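You operate a simulated robot arm through the tools that you are given. There is no shell and no other tool.

Carry out the task below with a simulated robot arm. There is one attempt and no reset: what you move stays moved.

## Task
Test the green can in the can tester, then switch it off.
Fine: it tests at a safe 12 V; plus to plus, dial at the can's F, clamp closed before it goes on; it stays clamped; test no other.

Only the result counts: the job must be done as asked and must still hold three seconds after the hand-in. Knocking over, shifting, dropping, spilling or breaking anything else fails it.

## Robot
A 6-joint arm with a two-finger parallel gripper, fixed in place. Base frame: the origin is on the floor under the middle of its stand, x ahead of it, y to its left, z up; the work surface is at about z = 0.722. Lengths are in m, angles in degrees, forces in N, time in s.
With the tool pointing down near the work surface it reaches from about 0.26 to 0.66 m from the base axis. Its first joint turns from -66.0 to 66.0 degrees. Payload 2.9 kg.
Tool frame: the origin (TCP) lies between the finger pads and is the grasp point; the fingertips stand 0.03 m ahead of it; z points along the fingers, y is the line along which they close. The gripper opens to 0.11 m. The fingers are 0.02 m wide and 0.01 m thick; the gripper's body (0.048 by 0.112 m) begins 0.055 m behind the TCP.
Orientation is told as [roll, pitch, yaw] about the base's x, y, z axes, in that order, counted from this pose: with the fingers straight down and closing along the base's y, the tool's x points along the base's -x, its y along +y and its z along -z.

## Interface
- The arm moves only by the tool drive_tool. Its arguments are lists of equal length, an entry for each row: "offset": the shift along the base's x, y, z in m, a list of three; "turn": the turn, a rotation vector about the base's x, y, z in degrees, a list of three. In form: {"offset": [[tx, ty, tz], ...], "turn": [[rx, ry, rz], ...]}. A call has 1 to 20 rows; each row is the pose to reach, as a shift and turn from the pose commanded when the call began. "claw" is the opening, from 0 (shut) to 1 (fully open), set as the call begins (left out, the last holds). A row lasts 0.2 s, in which the tool goes at most 0.05 m and 8.6 degrees; a call with a longer step from one row to the next is refused whole, and so is a gripper value outside its range. Where a pose cannot be reached the arm comes as near as it can. A force on the tool above 40 N (or 10 N above the force at the start of the call, whichever is more), or a blocked arm, ends the call early, and 0.2 s more pass. The fingers move at their own pace (about 0.108 m/s each) and stop on an object; they squeeze with about 38 N. The grip force told is the motor's: it shows also when the fingers shut on nothing. Time passes only in rows, and 0.2 s behind the last, so rows that repeat a pose let the fingers close. It gives the time, the measured TCP pose, the force on the tool (base axes), the opening and the grip force at its end, in the units of the frame above (readings bear some noise), with the torque about the TCP (base axes, N m) and any sound that the robot's microphone picked up.
- Cameras (640 x 400 px; columns grow to the right, rows downward): "scene" is fixed at [0.0775, 0.429, 1.3948]; the picture's right is [-0.78, -0.63, 0.00], its down [-0.29, 0.35, -0.89] and it looks along [0.56, -0.69, -0.45] (base axes); focal length 350 px, centre (320, 200). "wrist" rides on the gripper at [0.072, 0.017, -0.103] in the tool frame; the picture's right is [-0.23, 0.97, 0.00], its down [-0.76, -0.18, -0.62] and it looks along [-0.61, -0.14, 0.78] (tool axes); focal length 222 px, centre (320, 200). There is no depth. A picture from a camera that has moved, and an enlarged one, comes with that camera's place and axes in the base frame and with its lens.
- grab_frame(camera): a new picture of that camera. The clock stands still meanwhile.
- zoom(camera, box): a new picture of the part [left, top, right, bottom] of that camera's present view, enlarged. The clock stands still meanwhile.
- job_done(): hands the job in; it is judged then, once.

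Nothing tells you positions but the pictures and the camera data. Unless the task says otherwise, let go and move clear before handing in.

The tools are called after ">>>" by a JSON object that holds its "fn" and its "kwargs". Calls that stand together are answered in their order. drive_tool: Moves the arm, as the interface text tells. Its arguments: {"type":"object","properties":{"offset":{"type":"array","items":{"type":"array","items":{"type":"number"}}},"turn":{"type":"array","items":{"type":"array","items":{"type":"number"}}},"claw":{"type":"number"}},"required":["offset","turn"]} The other tools are called the same way: grab_frame (camera) takes a picture; zoom (camera, box) takes an enlarged picture of a part of a camera's view; job_done () hands the job in.

At the start:

```text
clock: 0.0
position: [0.383, -0.1381, 1.1898]
tcp_rot: [-0.1, 0.0, -0.1]
contact_force: [0.3, 0.1, 0.5]
wrist_torque: [0.01, 0.0, -0.02]
finger_gap: 0.1101
finger_force: 0.2
```

scene: 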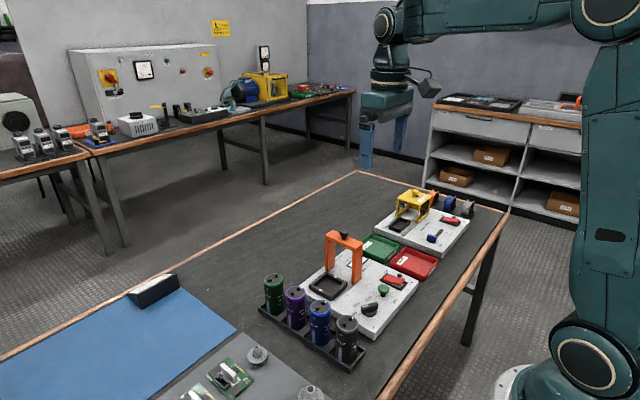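
wrist: 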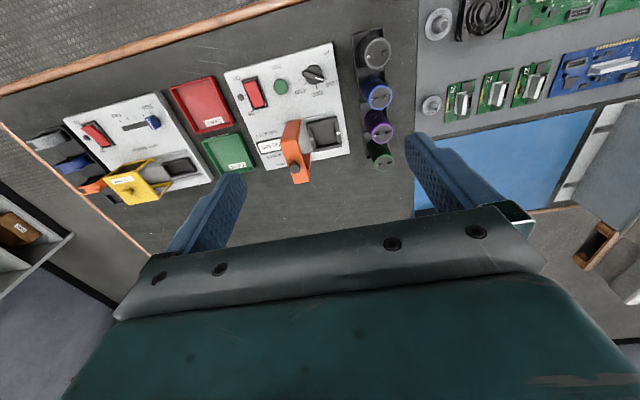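

I see a bench with a rack of four cans (green, purple, blue, black), an orange-clamp tester with a dial and red switch, and a second yellow tester. I'll zoom in for details first.

>>> {"fn": "zoom", "kwargs": {"camera": "scene", "box": [240, 220, 440, 380]}}

>>> {"fn": "zoom", "kwargs": {"camera": "scene", "box": [360, 170, 500, 280]}}

>>> {"fn": "zoom", "kwargs": {"camera": "wrist", "box": [220, 20, 420, 190]}}

>>> {"fn": "zoom", "kwargs": {"camera": "wrist", "box": [20, 60, 270, 220]}}

```text
2.50 times, centred on (340, 300) of scene
camera zoom: at [0.0775, 0.429, 1.3948], right [-0.78, -0.63, 0.0], down [-0.29, 0.35, -0.89], along [0.56, -0.69, -0.45], focal length 874 px, centre (270, -50)
```

zoom: 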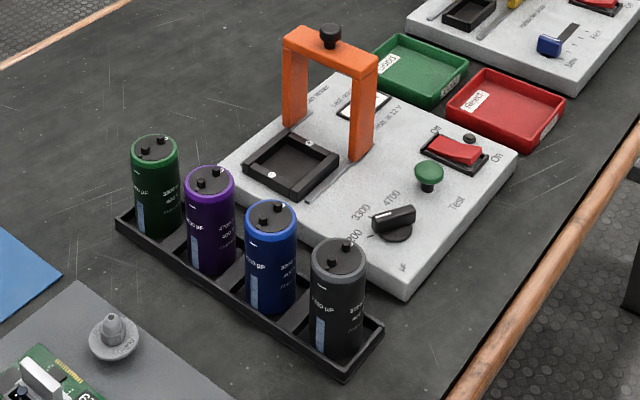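

```text
3.64 times, centred on (430, 225) of scene
camera zoom: at [0.0775, 0.429, 1.3948], right [-0.78, -0.63, 0.0], down [-0.29, 0.35, -0.89], along [0.56, -0.69, -0.45], focal length 1272 px, centre (-80, 109)
```

zoom: 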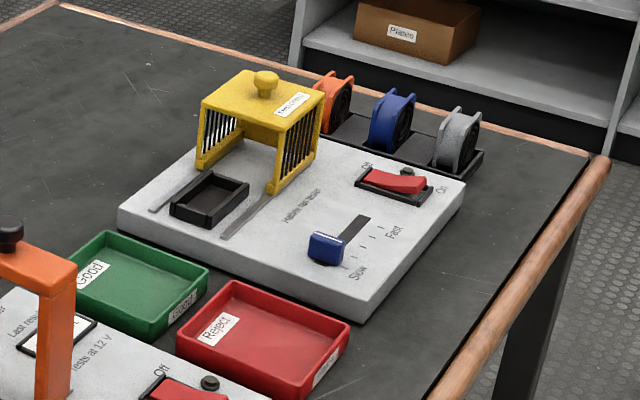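

```text
2.35 times, centred on (320, 105) of wrist
camera zoom: at [0.3097, -0.1225, 1.2919], right [0.23, 0.97, 0.0], down [0.76, -0.18, 0.62], along [0.61, -0.14, -0.78], focal length 523 px, centre (320, 424)
```

zoom: 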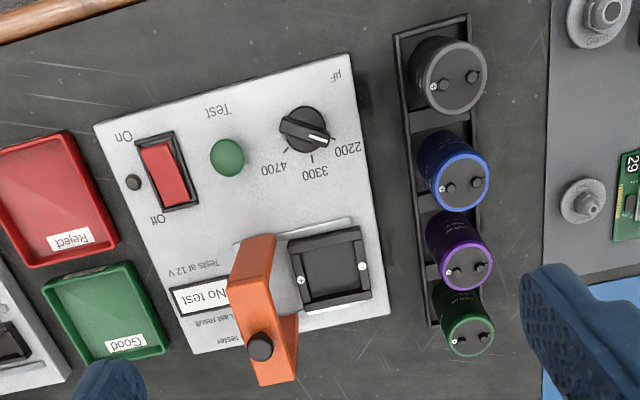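

```text
2.50 times, centred on (145, 140) of wrist
camera zoom: at [0.3097, -0.1225, 1.2919], right [0.23, 0.97, 0.0], down [0.76, -0.18, 0.62], along [0.61, -0.14, -0.78], focal length 555 px, centre (758, 350)
```

zoom: 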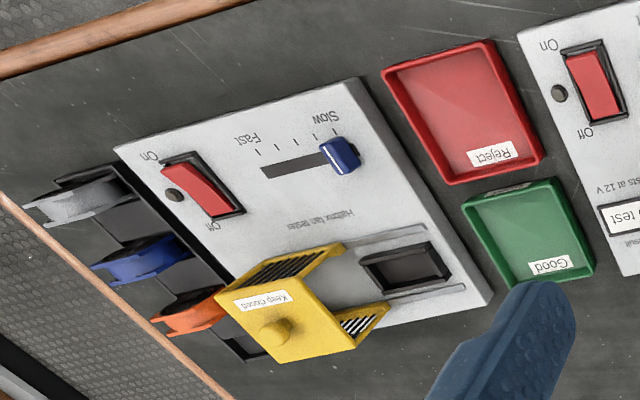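

The green can is the farthest in the rack, near (0.60, -0.034). The tester is square to the base axes, with its nest near (0.527, -0.161) and the clamp open on the -y side. I'll move in higher up for a closer look at the markings.

>>> {"fn": "drive_tool", "kwargs": {"offset": [[0.0234, 0.0076, -0.038], [0.0468, 0.0152, -0.076], [0.0702, 0.0228, -0.114], [0.0936, 0.0304, -0.152], [0.117, 0.038, -0.19]], "turn": [[0, 0, 0], [0, 0, 0], [0, 0, 0], [0, 0, 0], [0, 0, 0]]}}

>>> {"fn": "grab_frame", "kwargs": {"camera": "wrist"}}

>>> {"fn": "zoom", "kwargs": {"camera": "wrist", "box": [200, 60, 360, 160]}}

>>> {"fn": "zoom", "kwargs": {"camera": "wrist", "box": [320, 80, 440, 200]}}

>>> {"fn": "zoom", "kwargs": {"camera": "scene", "box": [255, 260, 315, 340]}}

```text
clock: 1.2
position: [0.5001, -0.1005, 0.9967]
tcp_rot: [0.0, 0.0, 0.0]
contact_force: [-0.2, -0.3, 0.1]
wrist_torque: [-0.01, 0.03, 0.01]
finger_gap: 0.1099
finger_force: 0.1
```

```text
taken
camera wrist: at [0.4274, -0.0834, 1.0996], right [0.23, 0.97, 0.0], down [0.76, -0.18, 0.62], along [0.61, -0.14, -0.78], focal length 222 px, centre (320, 200)
```

wrist: 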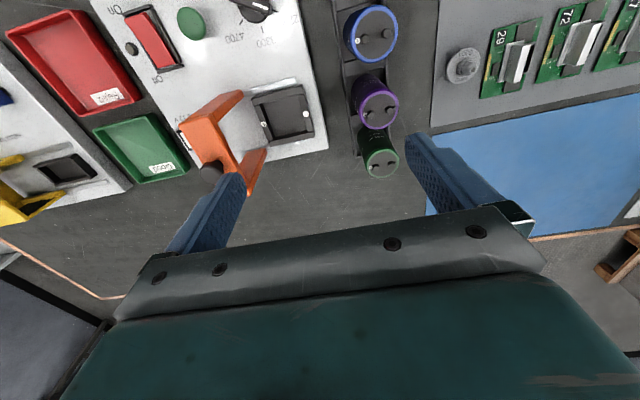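

```text
4.00 times, centred on (280, 110) of wrist
camera zoom: at [0.4274, -0.0834, 1.0996], right [0.23, 0.97, 0.0], down [0.76, -0.18, 0.62], along [0.61, -0.14, -0.78], focal length 888 px, centre (480, 560)
```

zoom: 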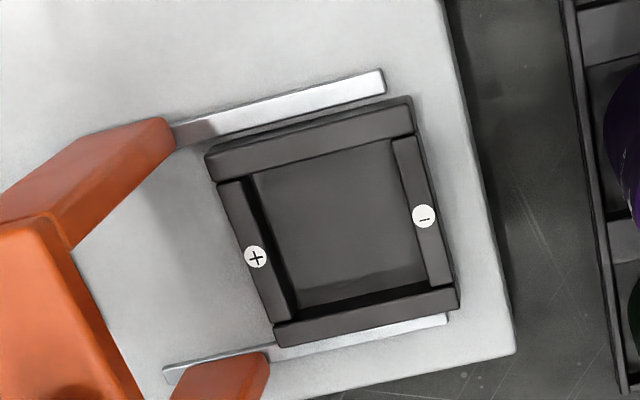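

```text
3.33 times, centred on (380, 140) of wrist
camera zoom: at [0.4274, -0.0834, 1.0996], right [0.23, 0.97, 0.0], down [0.76, -0.18, 0.62], along [0.61, -0.14, -0.78], focal length 740 px, centre (120, 400)
```

zoom: 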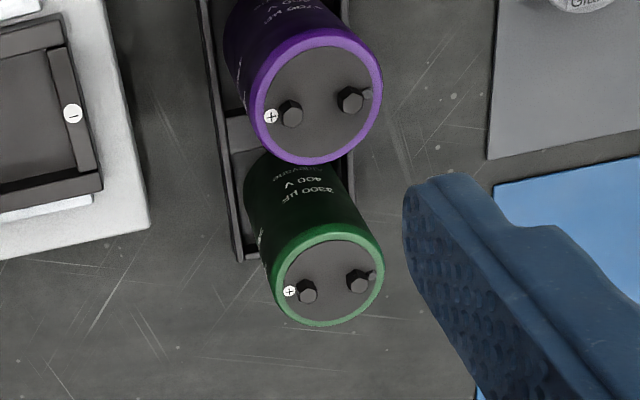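

```text
5.00 times, centred on (285, 300) of scene
camera zoom: at [0.0775, 0.429, 1.3948], right [-0.78, -0.63, 0.0], down [-0.29, 0.35, -0.89], along [0.56, -0.69, -0.45], focal length 1749 px, centre (495, -300)
```

zoom: 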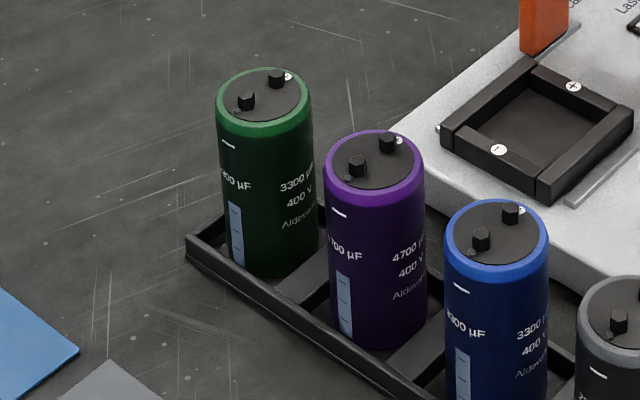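

The green can reads 3300 µF with its "+" on the -y side, and the nest's "+" is also on the -y side, so the can needs no rotation. The dial looks like it's on 2200, so I'll check the dial, button and switch up close.

>>> {"fn": "drive_tool", "kwargs": {"offset": [[-0.025, -0.025, -0.0125], [-0.05, -0.05, -0.025], [-0.075, -0.075, -0.0375], [-0.1, -0.1, -0.05]], "turn": [[0, 0, 0], [0, 0, 0], [0, 0, 0], [0, 0, 0]]}}

>>> {"fn": "grab_frame", "kwargs": {"camera": "wrist"}}

>>> {"fn": "zoom", "kwargs": {"camera": "wrist", "box": [300, 30, 420, 130]}}

>>> {"fn": "zoom", "kwargs": {"camera": "wrist", "box": [200, 30, 340, 150]}}

>>> {"fn": "zoom", "kwargs": {"camera": "scene", "box": [340, 250, 420, 330]}}

>>> {"fn": "zoom", "kwargs": {"camera": "scene", "box": [305, 220, 385, 310]}}

```text
clock: 2.2
position: [0.3986, -0.2014, 0.9468]
tcp_rot: [0.0, 0.0, 0.0]
contact_force: [-0.7, 0.0, 0.0]
wrist_torque: [0.01, 0.02, -0.02]
finger_gap: 0.1101
finger_force: 0.1
```

```text
taken
camera wrist: at [0.3265, -0.1839, 1.049], right [0.23, 0.97, 0.0], down [0.76, -0.18, 0.62], along [0.61, -0.14, -0.78], focal length 222 px, centre (320, 200)
```

wrist: 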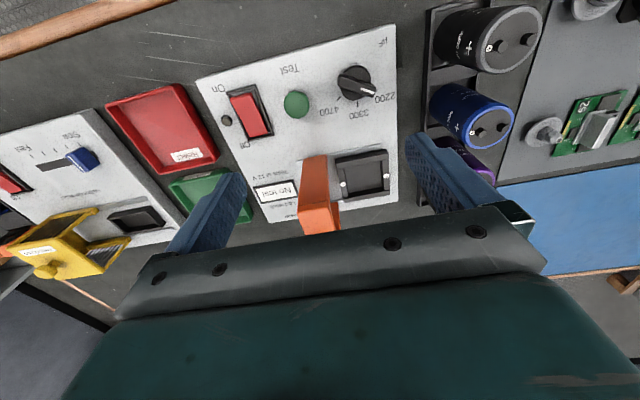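

```text
4.00 times, centred on (360, 80) of wrist
camera zoom: at [0.3265, -0.1839, 1.049], right [0.23, 0.97, 0.0], down [0.76, -0.18, 0.62], along [0.61, -0.14, -0.78], focal length 888 px, centre (160, 680)
```

zoom: 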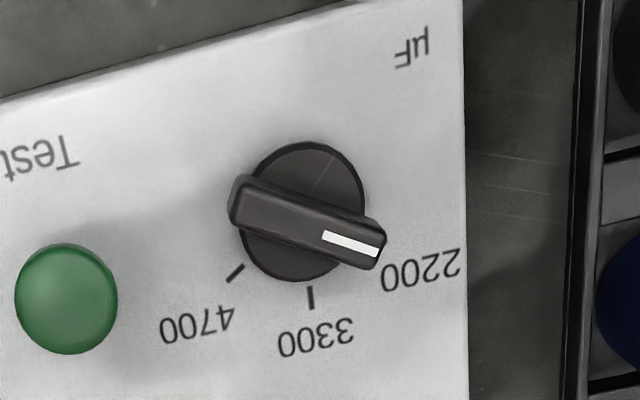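

```text
3.33 times, centred on (270, 90) of wrist
camera zoom: at [0.3265, -0.1839, 1.049], right [0.23, 0.97, 0.0], down [0.76, -0.18, 0.62], along [0.61, -0.14, -0.78], focal length 740 px, centre (487, 567)
```

zoom: 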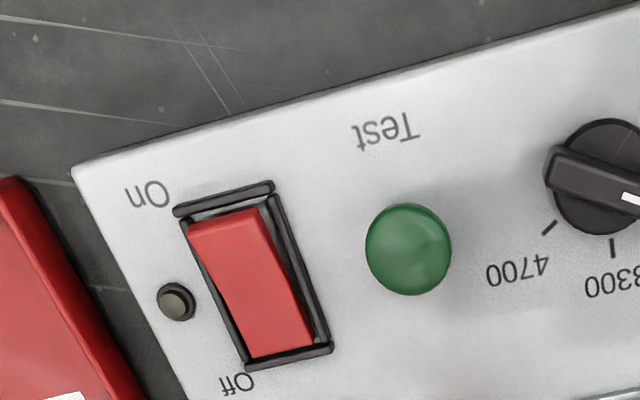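

```text
5.00 times, centred on (380, 290) of scene
camera zoom: at [0.0775, 0.429, 1.3949], right [-0.78, -0.63, 0.0], down [-0.29, 0.35, -0.89], along [0.56, -0.69, -0.45], focal length 1749 px, centre (20, -250)
```

zoom: 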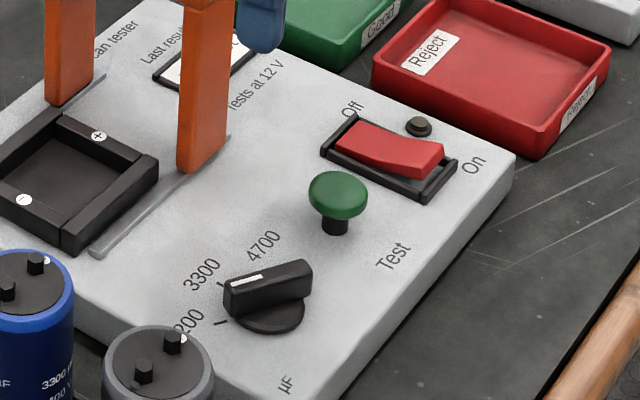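

```text
4.44 times, centred on (345, 265) of scene
camera zoom: at [0.0775, 0.429, 1.3949], right [-0.78, -0.63, 0.0], down [-0.29, 0.35, -0.89], along [0.56, -0.69, -0.45], focal length 1555 px, centre (209, -89)
```

zoom: 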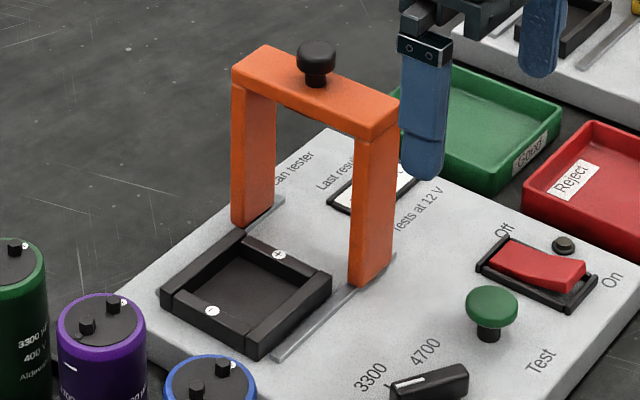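

The plate top is at z≈0.749 and the dial centre at (0.391, -0.155). Its pointer sits at about +60° (2200), while 3300 is straight along +x. I'll yaw the gripper +60° to straddle the dial bar, coming down above it first.

>>> {"fn": "drive_tool", "kwargs": {"offset": [[-0.001, 0.007, -0.012], [-0.002, 0.014, -0.024], [-0.003, 0.02, -0.036], [-0.004, 0.026, -0.048], [-0.005, 0.033, -0.06], [-0.006, 0.04, -0.07], [-0.008, 0.0465, -0.08], [-0.008, 0.0465, -0.08]], "turn": [[0, 0, 8.57], [0, 0, 17.14], [0, 0, 25.71], [0, 0, 34.28], [0, 0, 42.85], [0, 0, 51.42], [0, 0, 60], [0, 0, 60]], "claw": 0.4}}

>>> {"fn": "grab_frame", "kwargs": {"camera": "wrist"}}

>>> {"fn": "zoom", "kwargs": {"camera": "scene", "box": [310, 220, 440, 330]}}

```text
clock: 4.0
position: [0.3906, -0.1542, 0.8694]
tcp_rot: [0.0, 0.0, 60.0]
contact_force: [-0.9, 0.3, -0.3]
wrist_torque: [-0.03, 0.01, 0.0]
finger_gap: 0.0438
finger_force: 0.2
```

```text
taken
camera wrist: at [0.3403, -0.2085, 0.9723], right [-0.73, 0.68, 0.0], down [0.53, 0.57, 0.62], along [0.42, 0.46, -0.78], focal length 222 px, centre (320, 200)
```

wrist: 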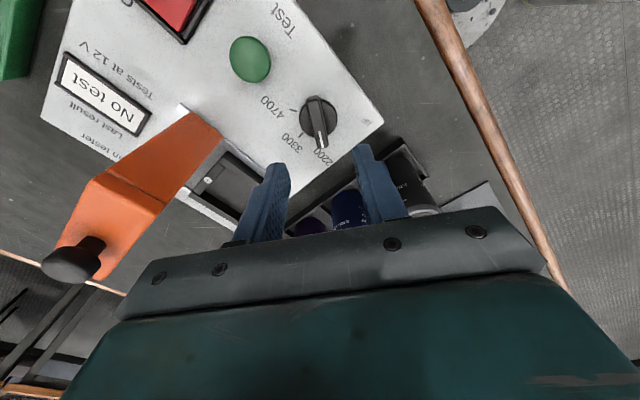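

```text
3.64 times, centred on (375, 275) of scene
camera zoom: at [0.0775, 0.429, 1.3948], right [-0.78, -0.63, 0.0], down [-0.29, 0.35, -0.89], along [0.56, -0.69, -0.45], focal length 1272 px, centre (120, -73)
```

zoom: 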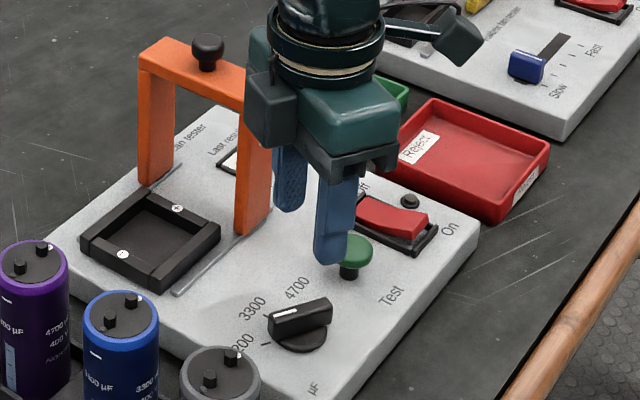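

>>> {"fn": "zoom", "kwargs": {"camera": "wrist", "box": [250, 70, 390, 180]}}

```text
3.64 times, centred on (320, 125) of wrist
camera zoom: at [0.3403, -0.2085, 0.9723], right [-0.73, 0.68, 0.0], down [0.53, 0.57, 0.62], along [0.42, 0.46, -0.78], focal length 808 px, centre (320, 473)
```

zoom: 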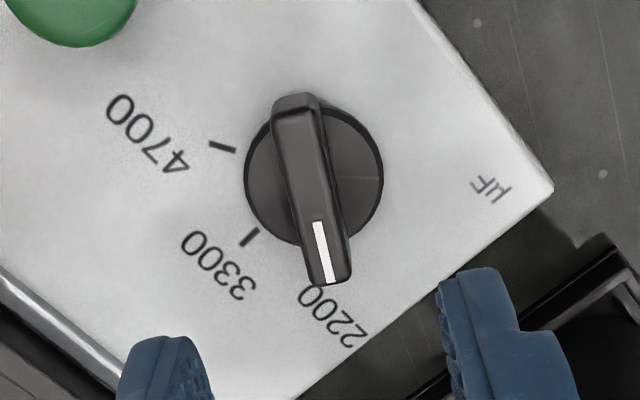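

Dial is lined up between the fingers. I'll nudge 2 mm in y, descend to straddle the bar, then close on it.

>>> {"fn": "drive_tool", "kwargs": {"offset": [[0, -0.002, -0.02], [0, -0.002, -0.04], [0, -0.002, -0.06], [0, -0.002, -0.07], [0, -0.002, -0.079], [0, -0.002, -0.079]], "turn": [[0, 0, 0], [0, 0, 0], [0, 0, 0], [0, 0, 0], [0, 0, 0], [0, 0, 0]], "claw": 0.4}}

>>> {"fn": "zoom", "kwargs": {"camera": "scene", "box": [310, 220, 440, 330]}}

>>> {"fn": "grab_frame", "kwargs": {"camera": "wrist"}}

```text
clock: 5.4
position: [0.3906, -0.156, 0.7893]
tcp_rot: [0.0, 0.1, 60.0]
contact_force: [0.4, 0.6, 0.4]
wrist_torque: [0.01, -0.01, -0.03]
finger_gap: 0.0441
finger_force: 0.0
```

```text
3.64 times, centred on (375, 275) of scene
camera zoom: at [0.0775, 0.429, 1.3948], right [-0.78, -0.63, 0.0], down [-0.29, 0.35, -0.89], along [0.56, -0.69, -0.45], focal length 1272 px, centre (120, -73)
```

zoom: 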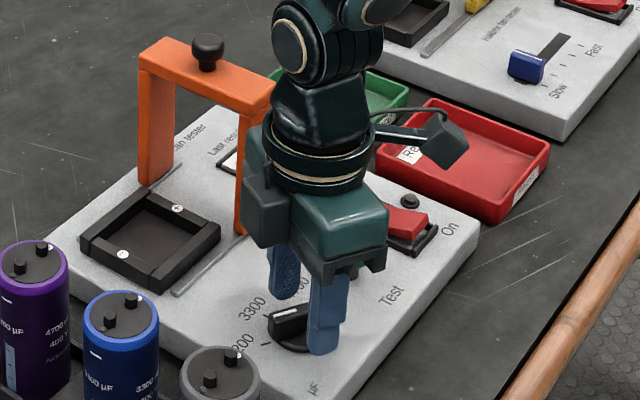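

```text
taken
camera wrist: at [0.3404, -0.2107, 0.8931], right [-0.73, 0.68, 0.0], down [0.53, 0.57, 0.62], along [0.43, 0.45, -0.78], focal length 222 px, centre (320, 200)
```

wrist: 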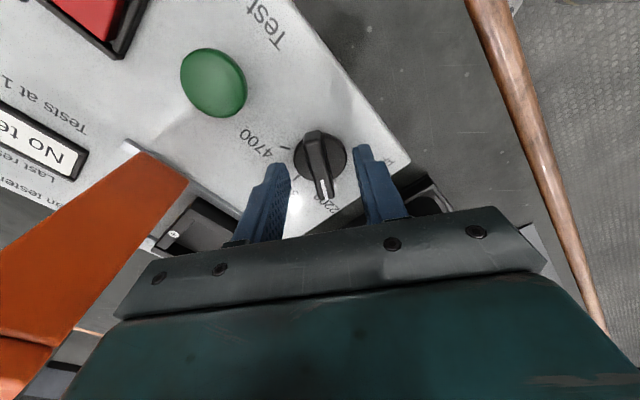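

>>> {"fn": "drive_tool", "kwargs": {"offset": [[0, 0, 0], [0, 0, 0], [0, 0, 0]], "turn": [[0, 0, 0], [0, 0, 0], [0, 0, 0]], "claw": 0.0}}

>>> {"fn": "grab_frame", "kwargs": {"camera": "wrist"}}

```text
clock: 6.2
position: [0.3911, -0.1563, 0.7902]
tcp_rot: [0.0, 0.0, 60.0]
contact_force: [2.8, -0.8, -6.0]
wrist_torque: [-0.09, 0.01, 0.01]
finger_gap: 0.0118
finger_force: 44.7
```

```text
taken
camera wrist: at [0.3405, -0.2108, 0.8931], right [-0.73, 0.68, 0.0], down [0.53, 0.57, 0.62], along [0.43, 0.45, -0.78], focal length 222 px, centre (320, 200)
```

wrist: 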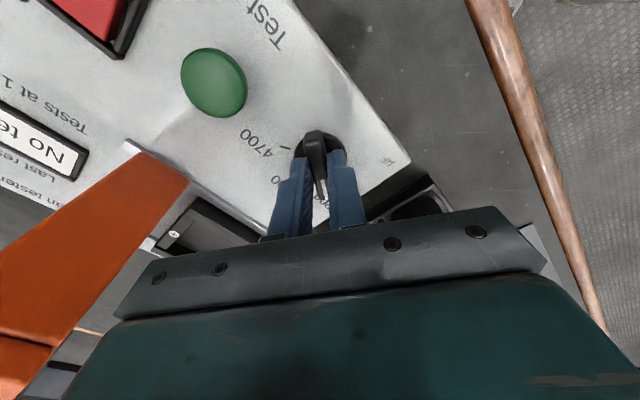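

The bar is gripped (gap 12 mm). Now I'll turn it -60° about z, from 2200 to 3300.

>>> {"fn": "drive_tool", "kwargs": {"offset": [[0, 0, 0], [0, 0, 0], [0, 0, 0], [0, 0, 0], [0, 0, 0], [0, 0, 0], [0, 0, 0], [0, 0, 0], [0, 0, 0]], "turn": [[0, 0, -7.5], [0, 0, -15], [0, 0, -22.5], [0, 0, -30], [0, 0, -37.5], [0, 0, -45], [0, 0, -52.5], [0, 0, -60], [0, 0, -60]], "claw": 0.0}}

>>> {"fn": "grab_frame", "kwargs": {"camera": "wrist"}}

>>> {"fn": "zoom", "kwargs": {"camera": "scene", "box": [310, 220, 440, 330]}}

```text
clock: 8.2
position: [0.3911, -0.1557, 0.7916]
tcp_rot: [0.1, 0.1, 0.0]
contact_force: [0.4, 16.8, 4.8]
wrist_torque: [0.22, -0.23, 0.02]
finger_gap: 0.0119
finger_force: 45.0
```

```text
taken
camera wrist: at [0.3183, -0.1391, 0.8931], right [0.23, 0.97, 0.0], down [0.76, -0.18, 0.62], along [0.61, -0.14, -0.78], focal length 222 px, centre (320, 200)
```

wrist: 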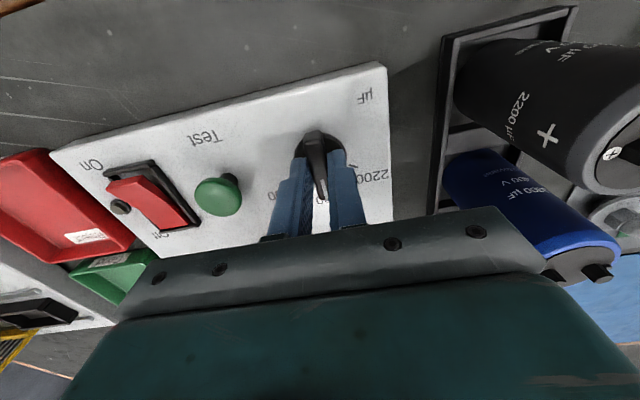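

```text
3.64 times, centred on (375, 275) of scene
camera zoom: at [0.0774, 0.4294, 1.3947], right [-0.78, -0.63, 0.0], down [-0.29, 0.35, -0.89], along [0.56, -0.69, -0.45], focal length 1272 px, centre (120, -73)
```

zoom: 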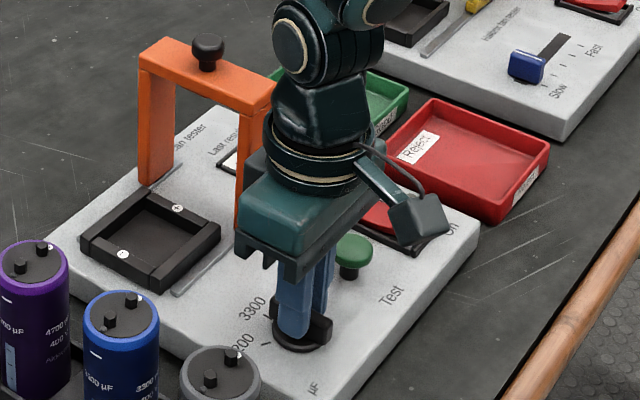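

>>> {"fn": "drive_tool", "kwargs": {"offset": [[0, 0.001, 0], [0, 0.001, 0], [0, 0.001, 0.0]], "turn": [[0, 0, 0], [0, 0, 0], [0, 0, 0]], "claw": 0.4}}

>>> {"fn": "drive_tool", "kwargs": {"offset": [[0, 0, 0.03], [0, 0, 0.06], [0, 0, 0.09], [0, 0, 0.12], [0, 0, 0.15]], "turn": [[0, 0, 0], [0, 0, 0], [0, 0, 0], [0, 0, 0], [0, 0, 0]]}}

>>> {"fn": "grab_frame", "kwargs": {"camera": "wrist"}}

>>> {"fn": "zoom", "kwargs": {"camera": "wrist", "box": [250, 40, 410, 160]}}

>>> {"fn": "zoom", "kwargs": {"camera": "scene", "box": [310, 220, 440, 330]}}

```text
clock: 9.0
position: [0.3907, -0.1554, 0.7892]
tcp_rot: [0.0, 0.0, -0.1]
contact_force: [-0.5, -0.2, 0.2]
wrist_torque: [-0.01, 0.0, -0.03]
finger_gap: 0.0436
finger_force: 0.0
```

```text
clock: 10.2
position: [0.3892, -0.1541, 0.9396]
tcp_rot: [0.0, 0.2, -0.1]
contact_force: [0.6, 1.1, 0.5]
wrist_torque: [-0.02, -0.01, 0.03]
finger_gap: 0.0441
finger_force: 0.2
```

```text
taken
camera wrist: at [0.3173, -0.1382, 1.0428], right [0.23, 0.97, 0.0], down [0.76, -0.18, 0.62], along [0.61, -0.14, -0.78], focal length 222 px, centre (320, 200)
```

wrist: 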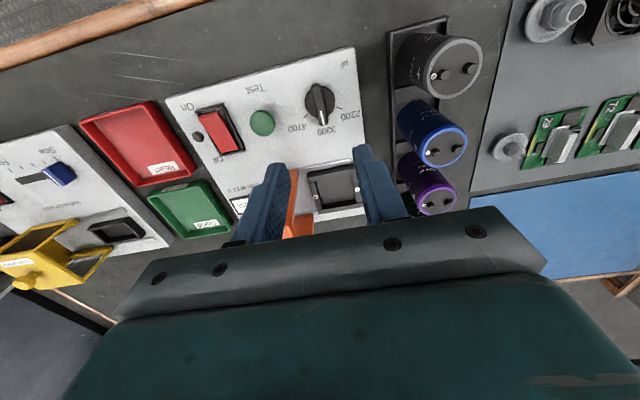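

```text
3.33 times, centred on (330, 100) of wrist
camera zoom: at [0.3173, -0.1382, 1.0428], right [0.23, 0.97, 0.0], down [0.76, -0.18, 0.62], along [0.61, -0.14, -0.78], focal length 740 px, centre (287, 533)
```

zoom: 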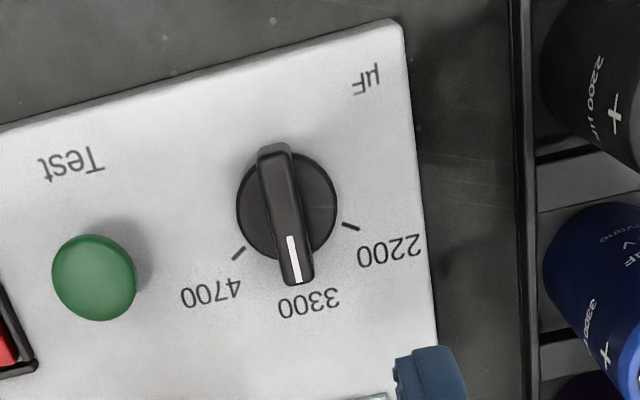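

```text
3.64 times, centred on (375, 275) of scene
camera zoom: at [0.0775, 0.429, 1.3948], right [-0.78, -0.63, 0.0], down [-0.29, 0.35, -0.89], along [0.56, -0.69, -0.45], focal length 1272 px, centre (120, -73)
```

zoom: 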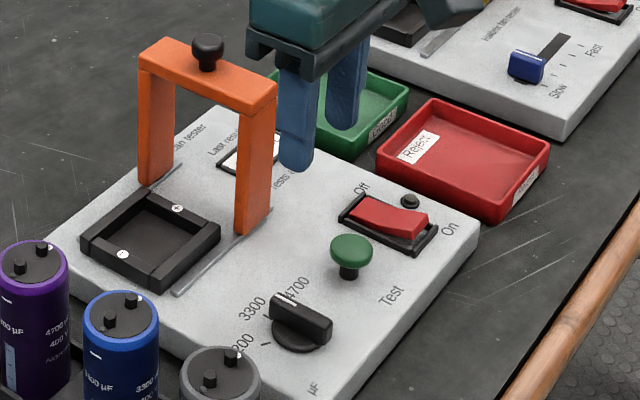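

>>> {"fn": "zoom", "kwargs": {"camera": "scene", "box": [370, 280, 410, 325]}}

>>> {"fn": "zoom", "kwargs": {"camera": "wrist", "box": [290, 70, 370, 140]}}

```text
8.89 times, centred on (390, 302) of scene
camera zoom: at [0.0775, 0.429, 1.3948], right [-0.78, -0.63, 0.0], down [-0.29, 0.35, -0.89], along [0.56, -0.69, -0.45], focal length 3110 px, centre (-302, -711)
```

zoom: 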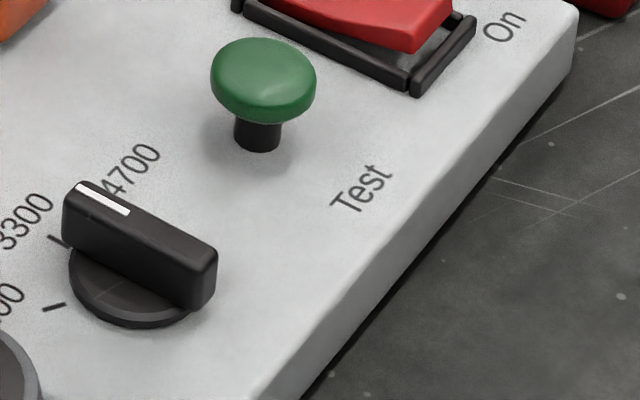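

```text
5.71 times, centred on (330, 105) of wrist
camera zoom: at [0.3173, -0.1382, 1.0428], right [0.23, 0.97, 0.0], down [0.76, -0.18, 0.62], along [0.61, -0.14, -0.78], focal length 1269 px, centre (263, 743)
```

zoom: 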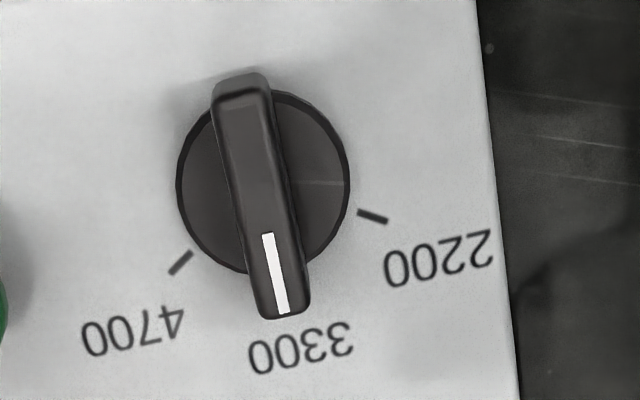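

The dial reads 3300. Next I'll yaw the gripper -90° so the fingers close along x, because closing along y would hit the clamp at the nest. Then I'll hover above the green can.

>>> {"fn": "drive_tool", "kwargs": {"offset": [[0.0192, 0.011, 0.002], [0.0384, 0.022, 0.004], [0.0575, 0.033, 0.006], [0.0767, 0.044, 0.008], [0.0959, 0.055, 0.01], [0.1151, 0.066, 0.01], [0.1343, 0.077, 0.01], [0.1535, 0.088, 0.01], [0.1726, 0.099, 0.01], [0.1918, 0.11, 0.01], [0.211, 0.121, 0.01], [0.211, 0.121, 0.01]], "turn": [[0, 0, -8.18], [0, 0, -16.36], [0, 0, -24.54], [0, 0, -32.72], [0, 0, -40.9], [0, 0, -49.08], [0, 0, -57.26], [0, 0, -65.44], [0, 0, -73.62], [0, 0, -81.8], [0, 0, -90], [0, 0, -90]], "claw": 0.57}}

>>> {"fn": "grab_frame", "kwargs": {"camera": "wrist"}}

>>> {"fn": "grab_frame", "kwargs": {"camera": "scene"}}

```text
clock: 12.8
position: [0.6029, -0.0333, 0.9496]
tcp_rot: [0.0, 0.0, -90.0]
contact_force: [0.3, 0.9, -0.9]
wrist_torque: [0.01, -0.01, 0.02]
finger_gap: 0.0626
finger_force: 0.0
```

```text
taken
camera wrist: at [0.6195, 0.0378, 1.0517], right [0.97, -0.23, 0.0], down [-0.18, -0.76, 0.62], along [-0.14, -0.61, -0.78], focal length 222 px, centre (320, 200)
```

wrist: 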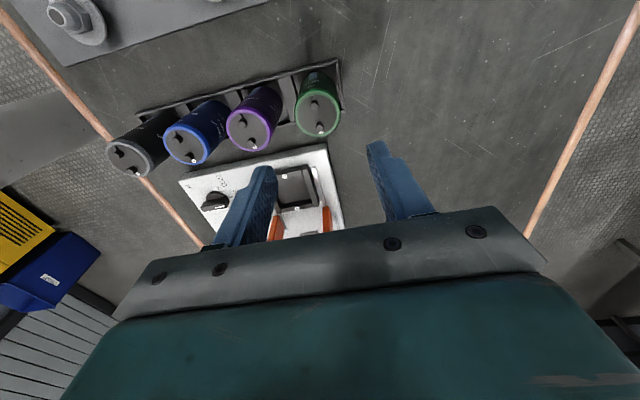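

```text
taken
```

scene: 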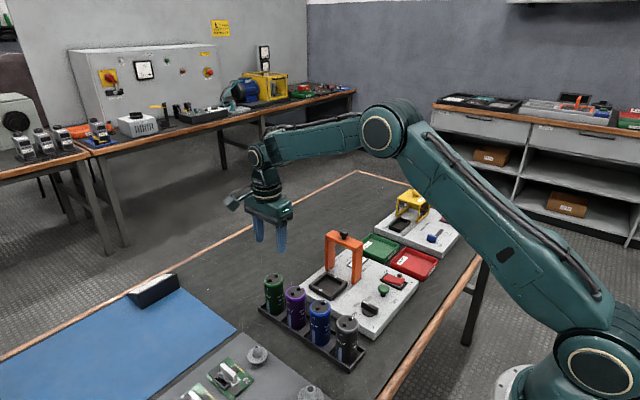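

>>> {"fn": "zoom", "kwargs": {"camera": "wrist", "box": [220, 55, 380, 175]}}

```text
3.33 times, centred on (300, 115) of wrist
camera zoom: at [0.6195, 0.0378, 1.0517], right [0.97, -0.23, 0.0], down [-0.18, -0.76, 0.62], along [-0.14, -0.61, -0.78], focal length 740 px, centre (387, 483)
```

zoom: 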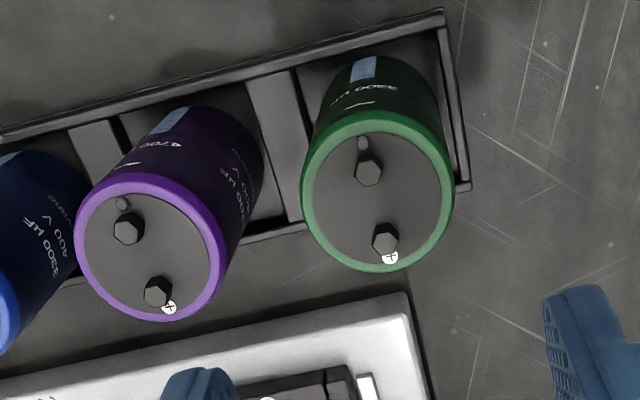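

The green can's centre is at about (0.600, -0.032), with its terminals exactly along y and "+" towards -y. The purple can is 75 mm away, so a 62 mm opening fits. Descending.

>>> {"fn": "drive_tool", "kwargs": {"offset": [[-0.003, 0.001, -0.025], [-0.003, 0.001, -0.05], [-0.003, 0.001, -0.075], [-0.003, 0.001, -0.1], [-0.003, 0.001, -0.1]], "turn": [[0, 0, 0], [0, 0, 0], [0, 0, 0], [0, 0, 0], [0, 0, 0]]}}

>>> {"fn": "grab_frame", "kwargs": {"camera": "wrist"}}

>>> {"fn": "zoom", "kwargs": {"camera": "scene", "box": [225, 190, 345, 350]}}

```text
clock: 14.0
position: [0.6001, -0.0337, 0.8496]
tcp_rot: [0.0, 0.0, -90.0]
contact_force: [-0.8, -0.3, 0.1]
wrist_torque: [-0.01, -0.02, 0.0]
finger_gap: 0.0626
finger_force: 0.1
```

```text
taken
camera wrist: at [0.6162, 0.0385, 0.9515], right [0.97, -0.23, 0.0], down [-0.18, -0.76, 0.62], along [-0.14, -0.61, -0.78], focal length 222 px, centre (320, 200)
```

wrist: 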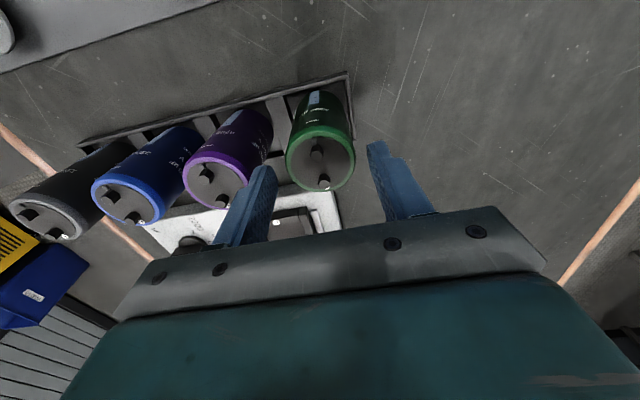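

```text
2.50 times, centred on (285, 270) of scene
camera zoom: at [0.0775, 0.429, 1.3948], right [-0.78, -0.63, 0.0], down [-0.29, 0.35, -0.89], along [0.56, -0.69, -0.45], focal length 874 px, centre (408, 25)
```

zoom: 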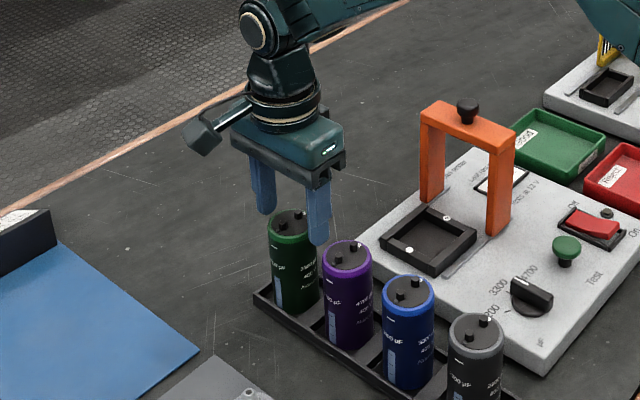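

>>> {"fn": "drive_tool", "kwargs": {"offset": [[0, 0.002, -0.02], [0, 0.002, -0.04], [0, 0.002, -0.055], [0, 0.002, -0.064], [0, 0.002, -0.064]], "turn": [[0, 0, 0], [0, 0, 0], [0, 0, 0], [0, 0, 0], [0, 0, 0]]}}

>>> {"fn": "grab_frame", "kwargs": {"camera": "wrist"}}

>>> {"fn": "zoom", "kwargs": {"camera": "scene", "box": [225, 230, 345, 350]}}

```text
clock: 15.2
position: [0.5998, -0.0317, 0.7855]
tcp_rot: [0.0, 0.0, -90.1]
contact_force: [0.4, 0.0, 0.4]
wrist_torque: [0.01, 0.0, -0.01]
finger_gap: 0.0626
finger_force: 0.0
```

```text
taken
camera wrist: at [0.6157, 0.0409, 0.8885], right [0.97, -0.23, 0.0], down [-0.18, -0.76, 0.62], along [-0.14, -0.61, -0.78], focal length 222 px, centre (320, 200)
```

wrist: 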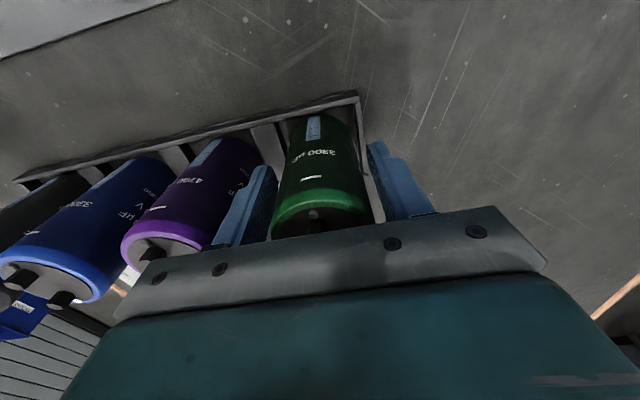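

```text
3.33 times, centred on (285, 290) of scene
camera zoom: at [0.0775, 0.429, 1.3948], right [-0.78, -0.63, 0.0], down [-0.29, 0.35, -0.89], along [0.56, -0.69, -0.45], focal length 1166 px, centre (437, -100)
```

zoom: 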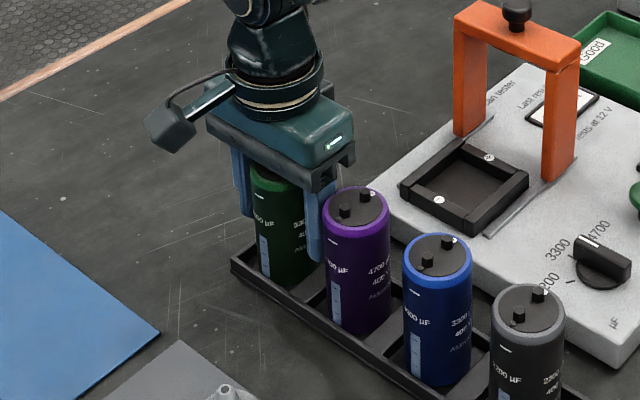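

The fingers straddle the green can cleanly without touching the purple one. Closing on it now.

>>> {"fn": "drive_tool", "kwargs": {"offset": [[0, 0, 0], [0, 0, 0], [0, 0, 0]], "turn": [[0, 0, 0], [0, 0, 0], [0, 0, 0]], "claw": 0.0}}

```text
clock: 16.0
position: [0.5986, -0.0315, 0.7865]
tcp_rot: [-0.1, 0.0, -89.9]
contact_force: [1.4, -0.9, 0.1]
wrist_torque: [0.04, -0.01, 0.01]
finger_gap: 0.0467
finger_force: 37.8
```

The can is held at a 46.7 mm gap. I'll lift it straight up, then carry it over to the nest, staying high.

>>> {"fn": "drive_tool", "kwargs": {"offset": [[0, 0, 0.015], [0, 0, 0.035], [0, 0, 0.06], [0, 0, 0.085], [0, 0, 0.085]], "turn": [[0, 0, 0], [0, 0, 0], [0, 0, 0], [0, 0, 0], [0, 0, 0]]}}

>>> {"fn": "zoom", "kwargs": {"camera": "scene", "box": [225, 190, 385, 350]}}

>>> {"fn": "grab_frame", "kwargs": {"camera": "wrist"}}

```text
clock: 17.2
position: [0.6004, -0.0302, 0.8713]
tcp_rot: [-0.1, 0.0, -90.0]
contact_force: [0.0, 0.5, -2.6]
wrist_torque: [-0.01, 0.0, -0.01]
finger_gap: 0.0468
finger_force: 38.2
```

```text
2.50 times, centred on (305, 270) of scene
camera zoom: at [0.0775, 0.429, 1.3948], right [-0.78, -0.63, 0.0], down [-0.29, 0.35, -0.89], along [0.56, -0.69, -0.45], focal length 874 px, centre (358, 25)
```

zoom: 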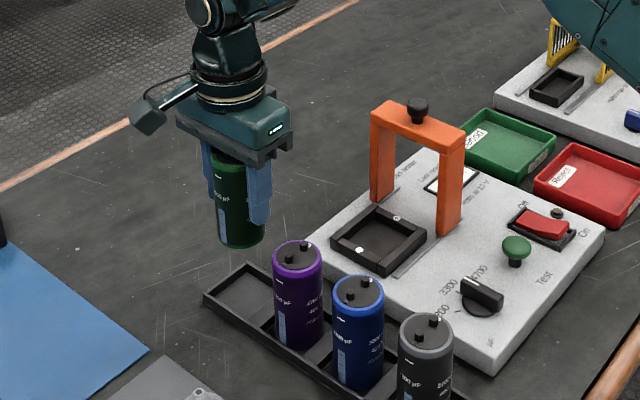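

```text
taken
camera wrist: at [0.6166, 0.041, 0.9742], right [0.97, -0.23, 0.0], down [-0.18, -0.76, 0.62], along [-0.14, -0.61, -0.78], focal length 222 px, centre (320, 200)
```

wrist: 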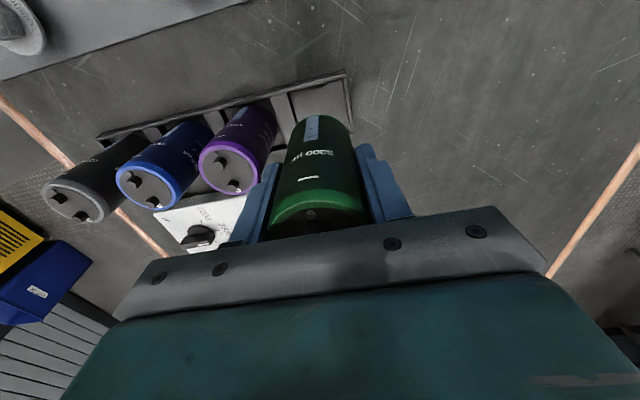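

>>> {"fn": "drive_tool", "kwargs": {"offset": [[-0.005, -0.025, 0], [-0.015, -0.05, 0], [-0.03, -0.075, 0], [-0.05, -0.1, 0], [-0.068, -0.12, 0], [-0.0754, -0.1303, 0], [-0.0754, -0.1303, 0]], "turn": [[0, 0, 0], [0, 0, 0], [0, 0, 0], [0, 0, 0], [0, 0, 0], [0, 0, 0], [0, 0, 0]]}}

>>> {"fn": "zoom", "kwargs": {"camera": "scene", "box": [265, 200, 405, 310]}}

>>> {"fn": "grab_frame", "kwargs": {"camera": "wrist"}}

```text
clock: 18.8
position: [0.5227, -0.161, 0.8696]
tcp_rot: [0.1, -0.1, -89.9]
contact_force: [-0.5, -0.5, -2.4]
wrist_torque: [-0.02, 0.01, 0.01]
finger_gap: 0.047
finger_force: 37.6
```

```text
3.64 times, centred on (335, 255) of scene
camera zoom: at [0.0775, 0.4289, 1.3949], right [-0.78, -0.63, 0.0], down [-0.29, 0.35, -0.89], along [0.56, -0.69, -0.45], focal length 1272 px, centre (266, 0)
```

zoom: 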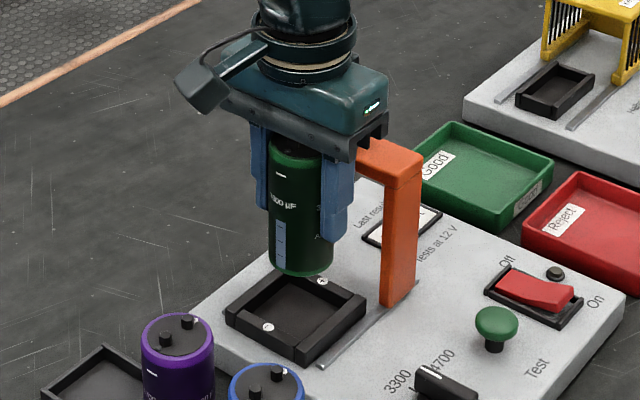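

```text
taken
camera wrist: at [0.5396, -0.0891, 0.9732], right [0.97, -0.23, 0.0], down [-0.18, -0.76, 0.62], along [-0.14, -0.61, -0.78], focal length 222 px, centre (320, 200)
```

wrist: 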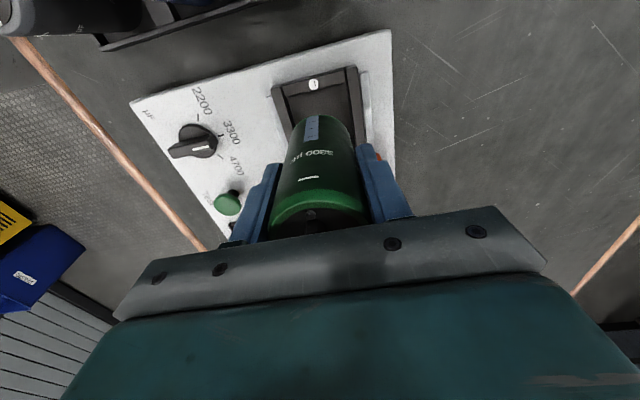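

The can hovers over the nest and lines up within about 2 mm. I'll correct x and lower it to the rim level to check.

>>> {"fn": "drive_tool", "kwargs": {"offset": [[0.002, 0, -0.01], [0.002, 0, -0.02], [0.002, 0, -0.03], [0.002, 0, -0.04], [0.002, 0, -0.04]], "turn": [[0, 0, 0], [0, 0, 0], [0, 0, 0], [0, 0, 0], [0, 0, 0]]}}

>>> {"fn": "zoom", "kwargs": {"camera": "scene", "box": [285, 220, 385, 320]}}

>>> {"fn": "zoom", "kwargs": {"camera": "wrist", "box": [240, 50, 400, 170]}}

```text
clock: 20.0
position: [0.5263, -0.1614, 0.8303]
tcp_rot: [0.0, 0.0, -90.0]
contact_force: [0.9, 0.5, -2.3]
wrist_torque: [-0.01, 0.0, 0.0]
finger_gap: 0.0472
finger_force: 38.4
```

```text
4.00 times, centred on (335, 270) of scene
camera zoom: at [0.0775, 0.429, 1.3949], right [-0.78, -0.63, 0.0], down [-0.29, 0.35, -0.89], along [0.56, -0.69, -0.45], focal length 1399 px, centre (260, -80)
```

zoom: 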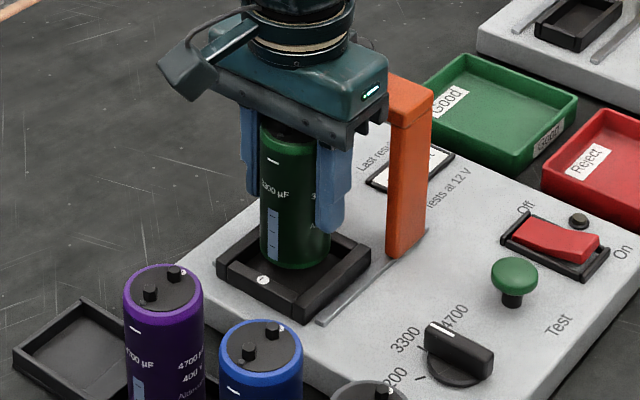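

```text
3.33 times, centred on (320, 110) of wrist
camera zoom: at [0.543, -0.0897, 0.9338], right [0.97, -0.23, 0.0], down [-0.18, -0.76, 0.62], along [-0.14, -0.61, -0.78], focal length 740 px, centre (320, 500)
```

zoom: 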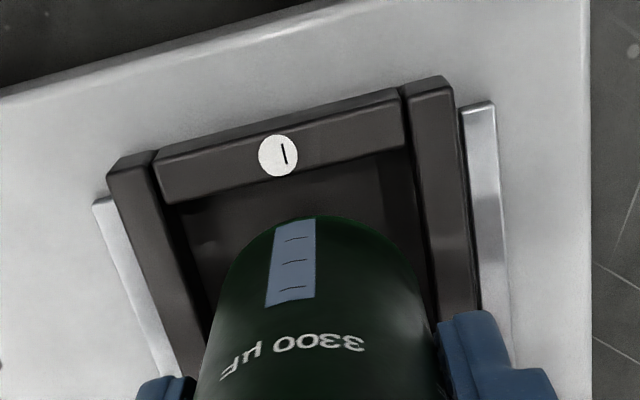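

Centered over the nest. Lowering gently until it seats.

>>> {"fn": "drive_tool", "kwargs": {"offset": [[-0.0005, 0, -0.005], [-0.0005, 0, -0.009], [-0.0005, 0, -0.012], [-0.0005, 0, -0.014], [-0.0005, 0, -0.016]], "turn": [[0, 0, 0], [0, 0, 0], [0, 0, 0], [0, 0, 0], [0, 0, 0]]}}

>>> {"fn": "zoom", "kwargs": {"camera": "scene", "box": [285, 220, 385, 320]}}

```text
clock: 21.2
position: [0.5254, -0.1623, 0.8171]
tcp_rot: [0.0, 0.0, -90.0]
contact_force: [-1.0, 0.2, 1.5]
wrist_torque: [-0.01, 0.12, 0.01]
finger_gap: 0.0468
finger_force: 37.7
```

```text
4.00 times, centred on (335, 270) of scene
camera zoom: at [0.0774, 0.429, 1.3948], right [-0.78, -0.63, 0.0], down [-0.29, 0.35, -0.89], along [0.56, -0.69, -0.45], focal length 1399 px, centre (260, -80)
```

zoom: 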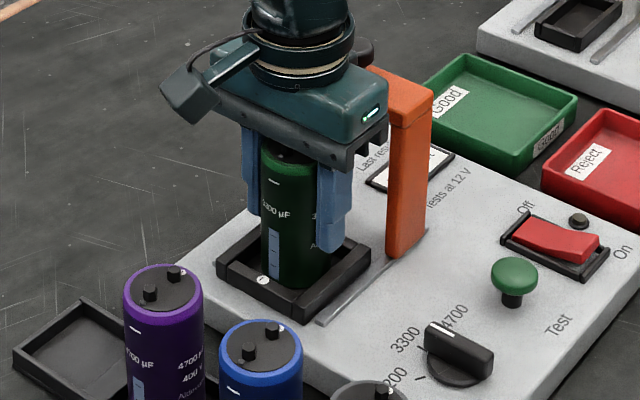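

>>> {"fn": "drive_tool", "kwargs": {"offset": [[0, 0, -0.001], [0, 0, -0.002], [0, 0, -0.002]], "turn": [[0, 0, 0], [0, 0, 0], [0, 0, 0]]}}

>>> {"fn": "zoom", "kwargs": {"camera": "wrist", "box": [240, 50, 400, 170]}}

>>> {"fn": "zoom", "kwargs": {"camera": "scene", "box": [305, 240, 365, 310]}}

```text
clock: 22.0
position: [0.5247, -0.1616, 0.816]
tcp_rot: [0.2, 0.0, -90.0]
contact_force: [-9.5, 3.0, 29.0]
wrist_torque: [0.29, 0.7, 0.04]
finger_gap: 0.0469
finger_force: 38.1
```

```text
3.33 times, centred on (320, 110) of wrist
camera zoom: at [0.5418, -0.0896, 0.918], right [0.97, -0.23, 0.0], down [-0.18, -0.76, 0.62], along [-0.14, -0.61, -0.78], focal length 740 px, centre (320, 500)
```

zoom: 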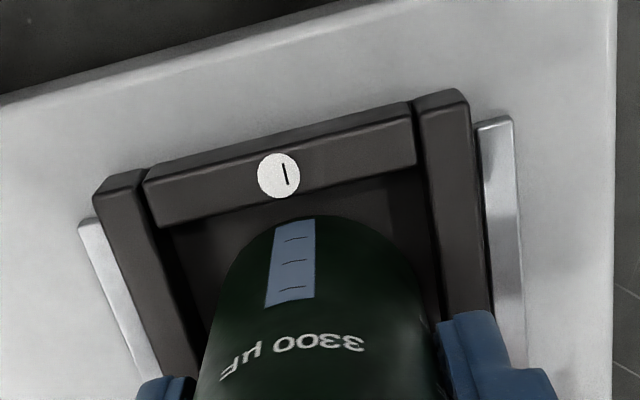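

```text
5.71 times, centred on (335, 275) of scene
camera zoom: at [0.0768, 0.4292, 1.3948], right [-0.78, -0.63, 0.0], down [-0.29, 0.35, -0.89], along [0.56, -0.69, -0.45], focal length 1999 px, centre (234, -229)
```

zoom: 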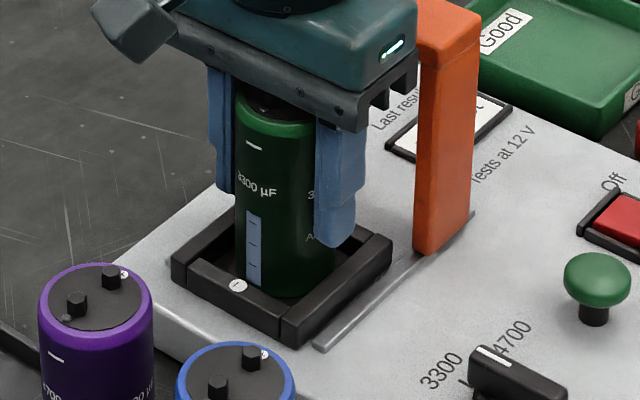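

Force built up rigidly and centred under the can, so it's sitting on the nest floor. I'll ease off and release.

>>> {"fn": "drive_tool", "kwargs": {"offset": [[0, 0, 0.001], [0, 0, 0.002], [0, 0, 0.002]], "turn": [[0, 0, 0], [0, 0, 0], [0, 0, 0]]}}

>>> {"fn": "drive_tool", "kwargs": {"offset": [[0, 0, 0], [0, 0, 0], [0, 0, 0]], "turn": [[0, 0, 0], [0, 0, 0], [0, 0, 0]], "claw": 0.57}}

>>> {"fn": "zoom", "kwargs": {"camera": "scene", "box": [285, 220, 385, 320]}}

>>> {"fn": "zoom", "kwargs": {"camera": "wrist", "box": [200, 50, 440, 240]}}

```text
clock: 22.8
position: [0.5269, -0.161, 0.8155]
tcp_rot: [0.1, 0.0, -90.0]
contact_force: [-5.0, 2.3, 21.0]
wrist_torque: [0.1, 0.34, -0.01]
finger_gap: 0.047
finger_force: 38.1
```

```text
clock: 23.6
position: [0.5255, -0.1608, 0.8151]
tcp_rot: [0.0, 0.0, -90.0]
contact_force: [-0.5, 0.3, 0.5]
wrist_torque: [-0.01, 0.0, -0.01]
finger_gap: 0.0628
finger_force: 0.0
```

```text
4.00 times, centred on (335, 270) of scene
camera zoom: at [0.0775, 0.429, 1.3948], right [-0.78, -0.63, 0.0], down [-0.29, 0.35, -0.89], along [0.56, -0.69, -0.45], focal length 1399 px, centre (260, -80)
```

zoom: 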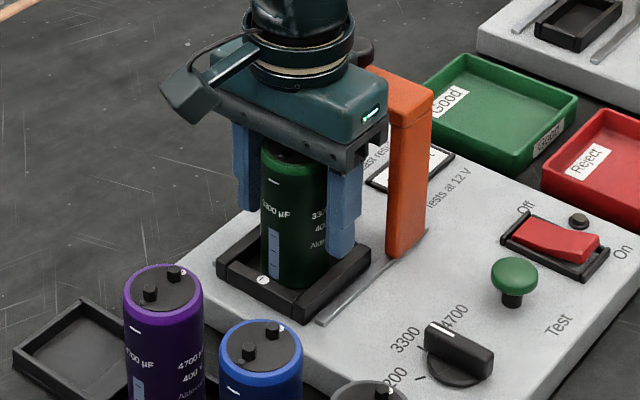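

```text
2.11 times, centred on (320, 145) of wrist
camera zoom: at [0.5423, -0.0898, 0.9176], right [0.97, -0.23, 0.0], down [-0.18, -0.76, 0.62], along [-0.14, -0.61, -0.78], focal length 468 px, centre (320, 316)
```

zoom: 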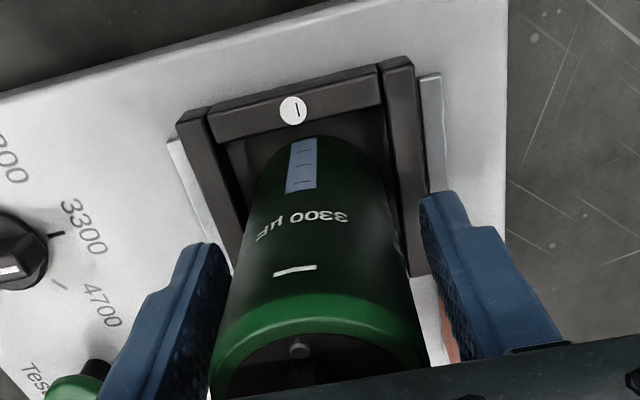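

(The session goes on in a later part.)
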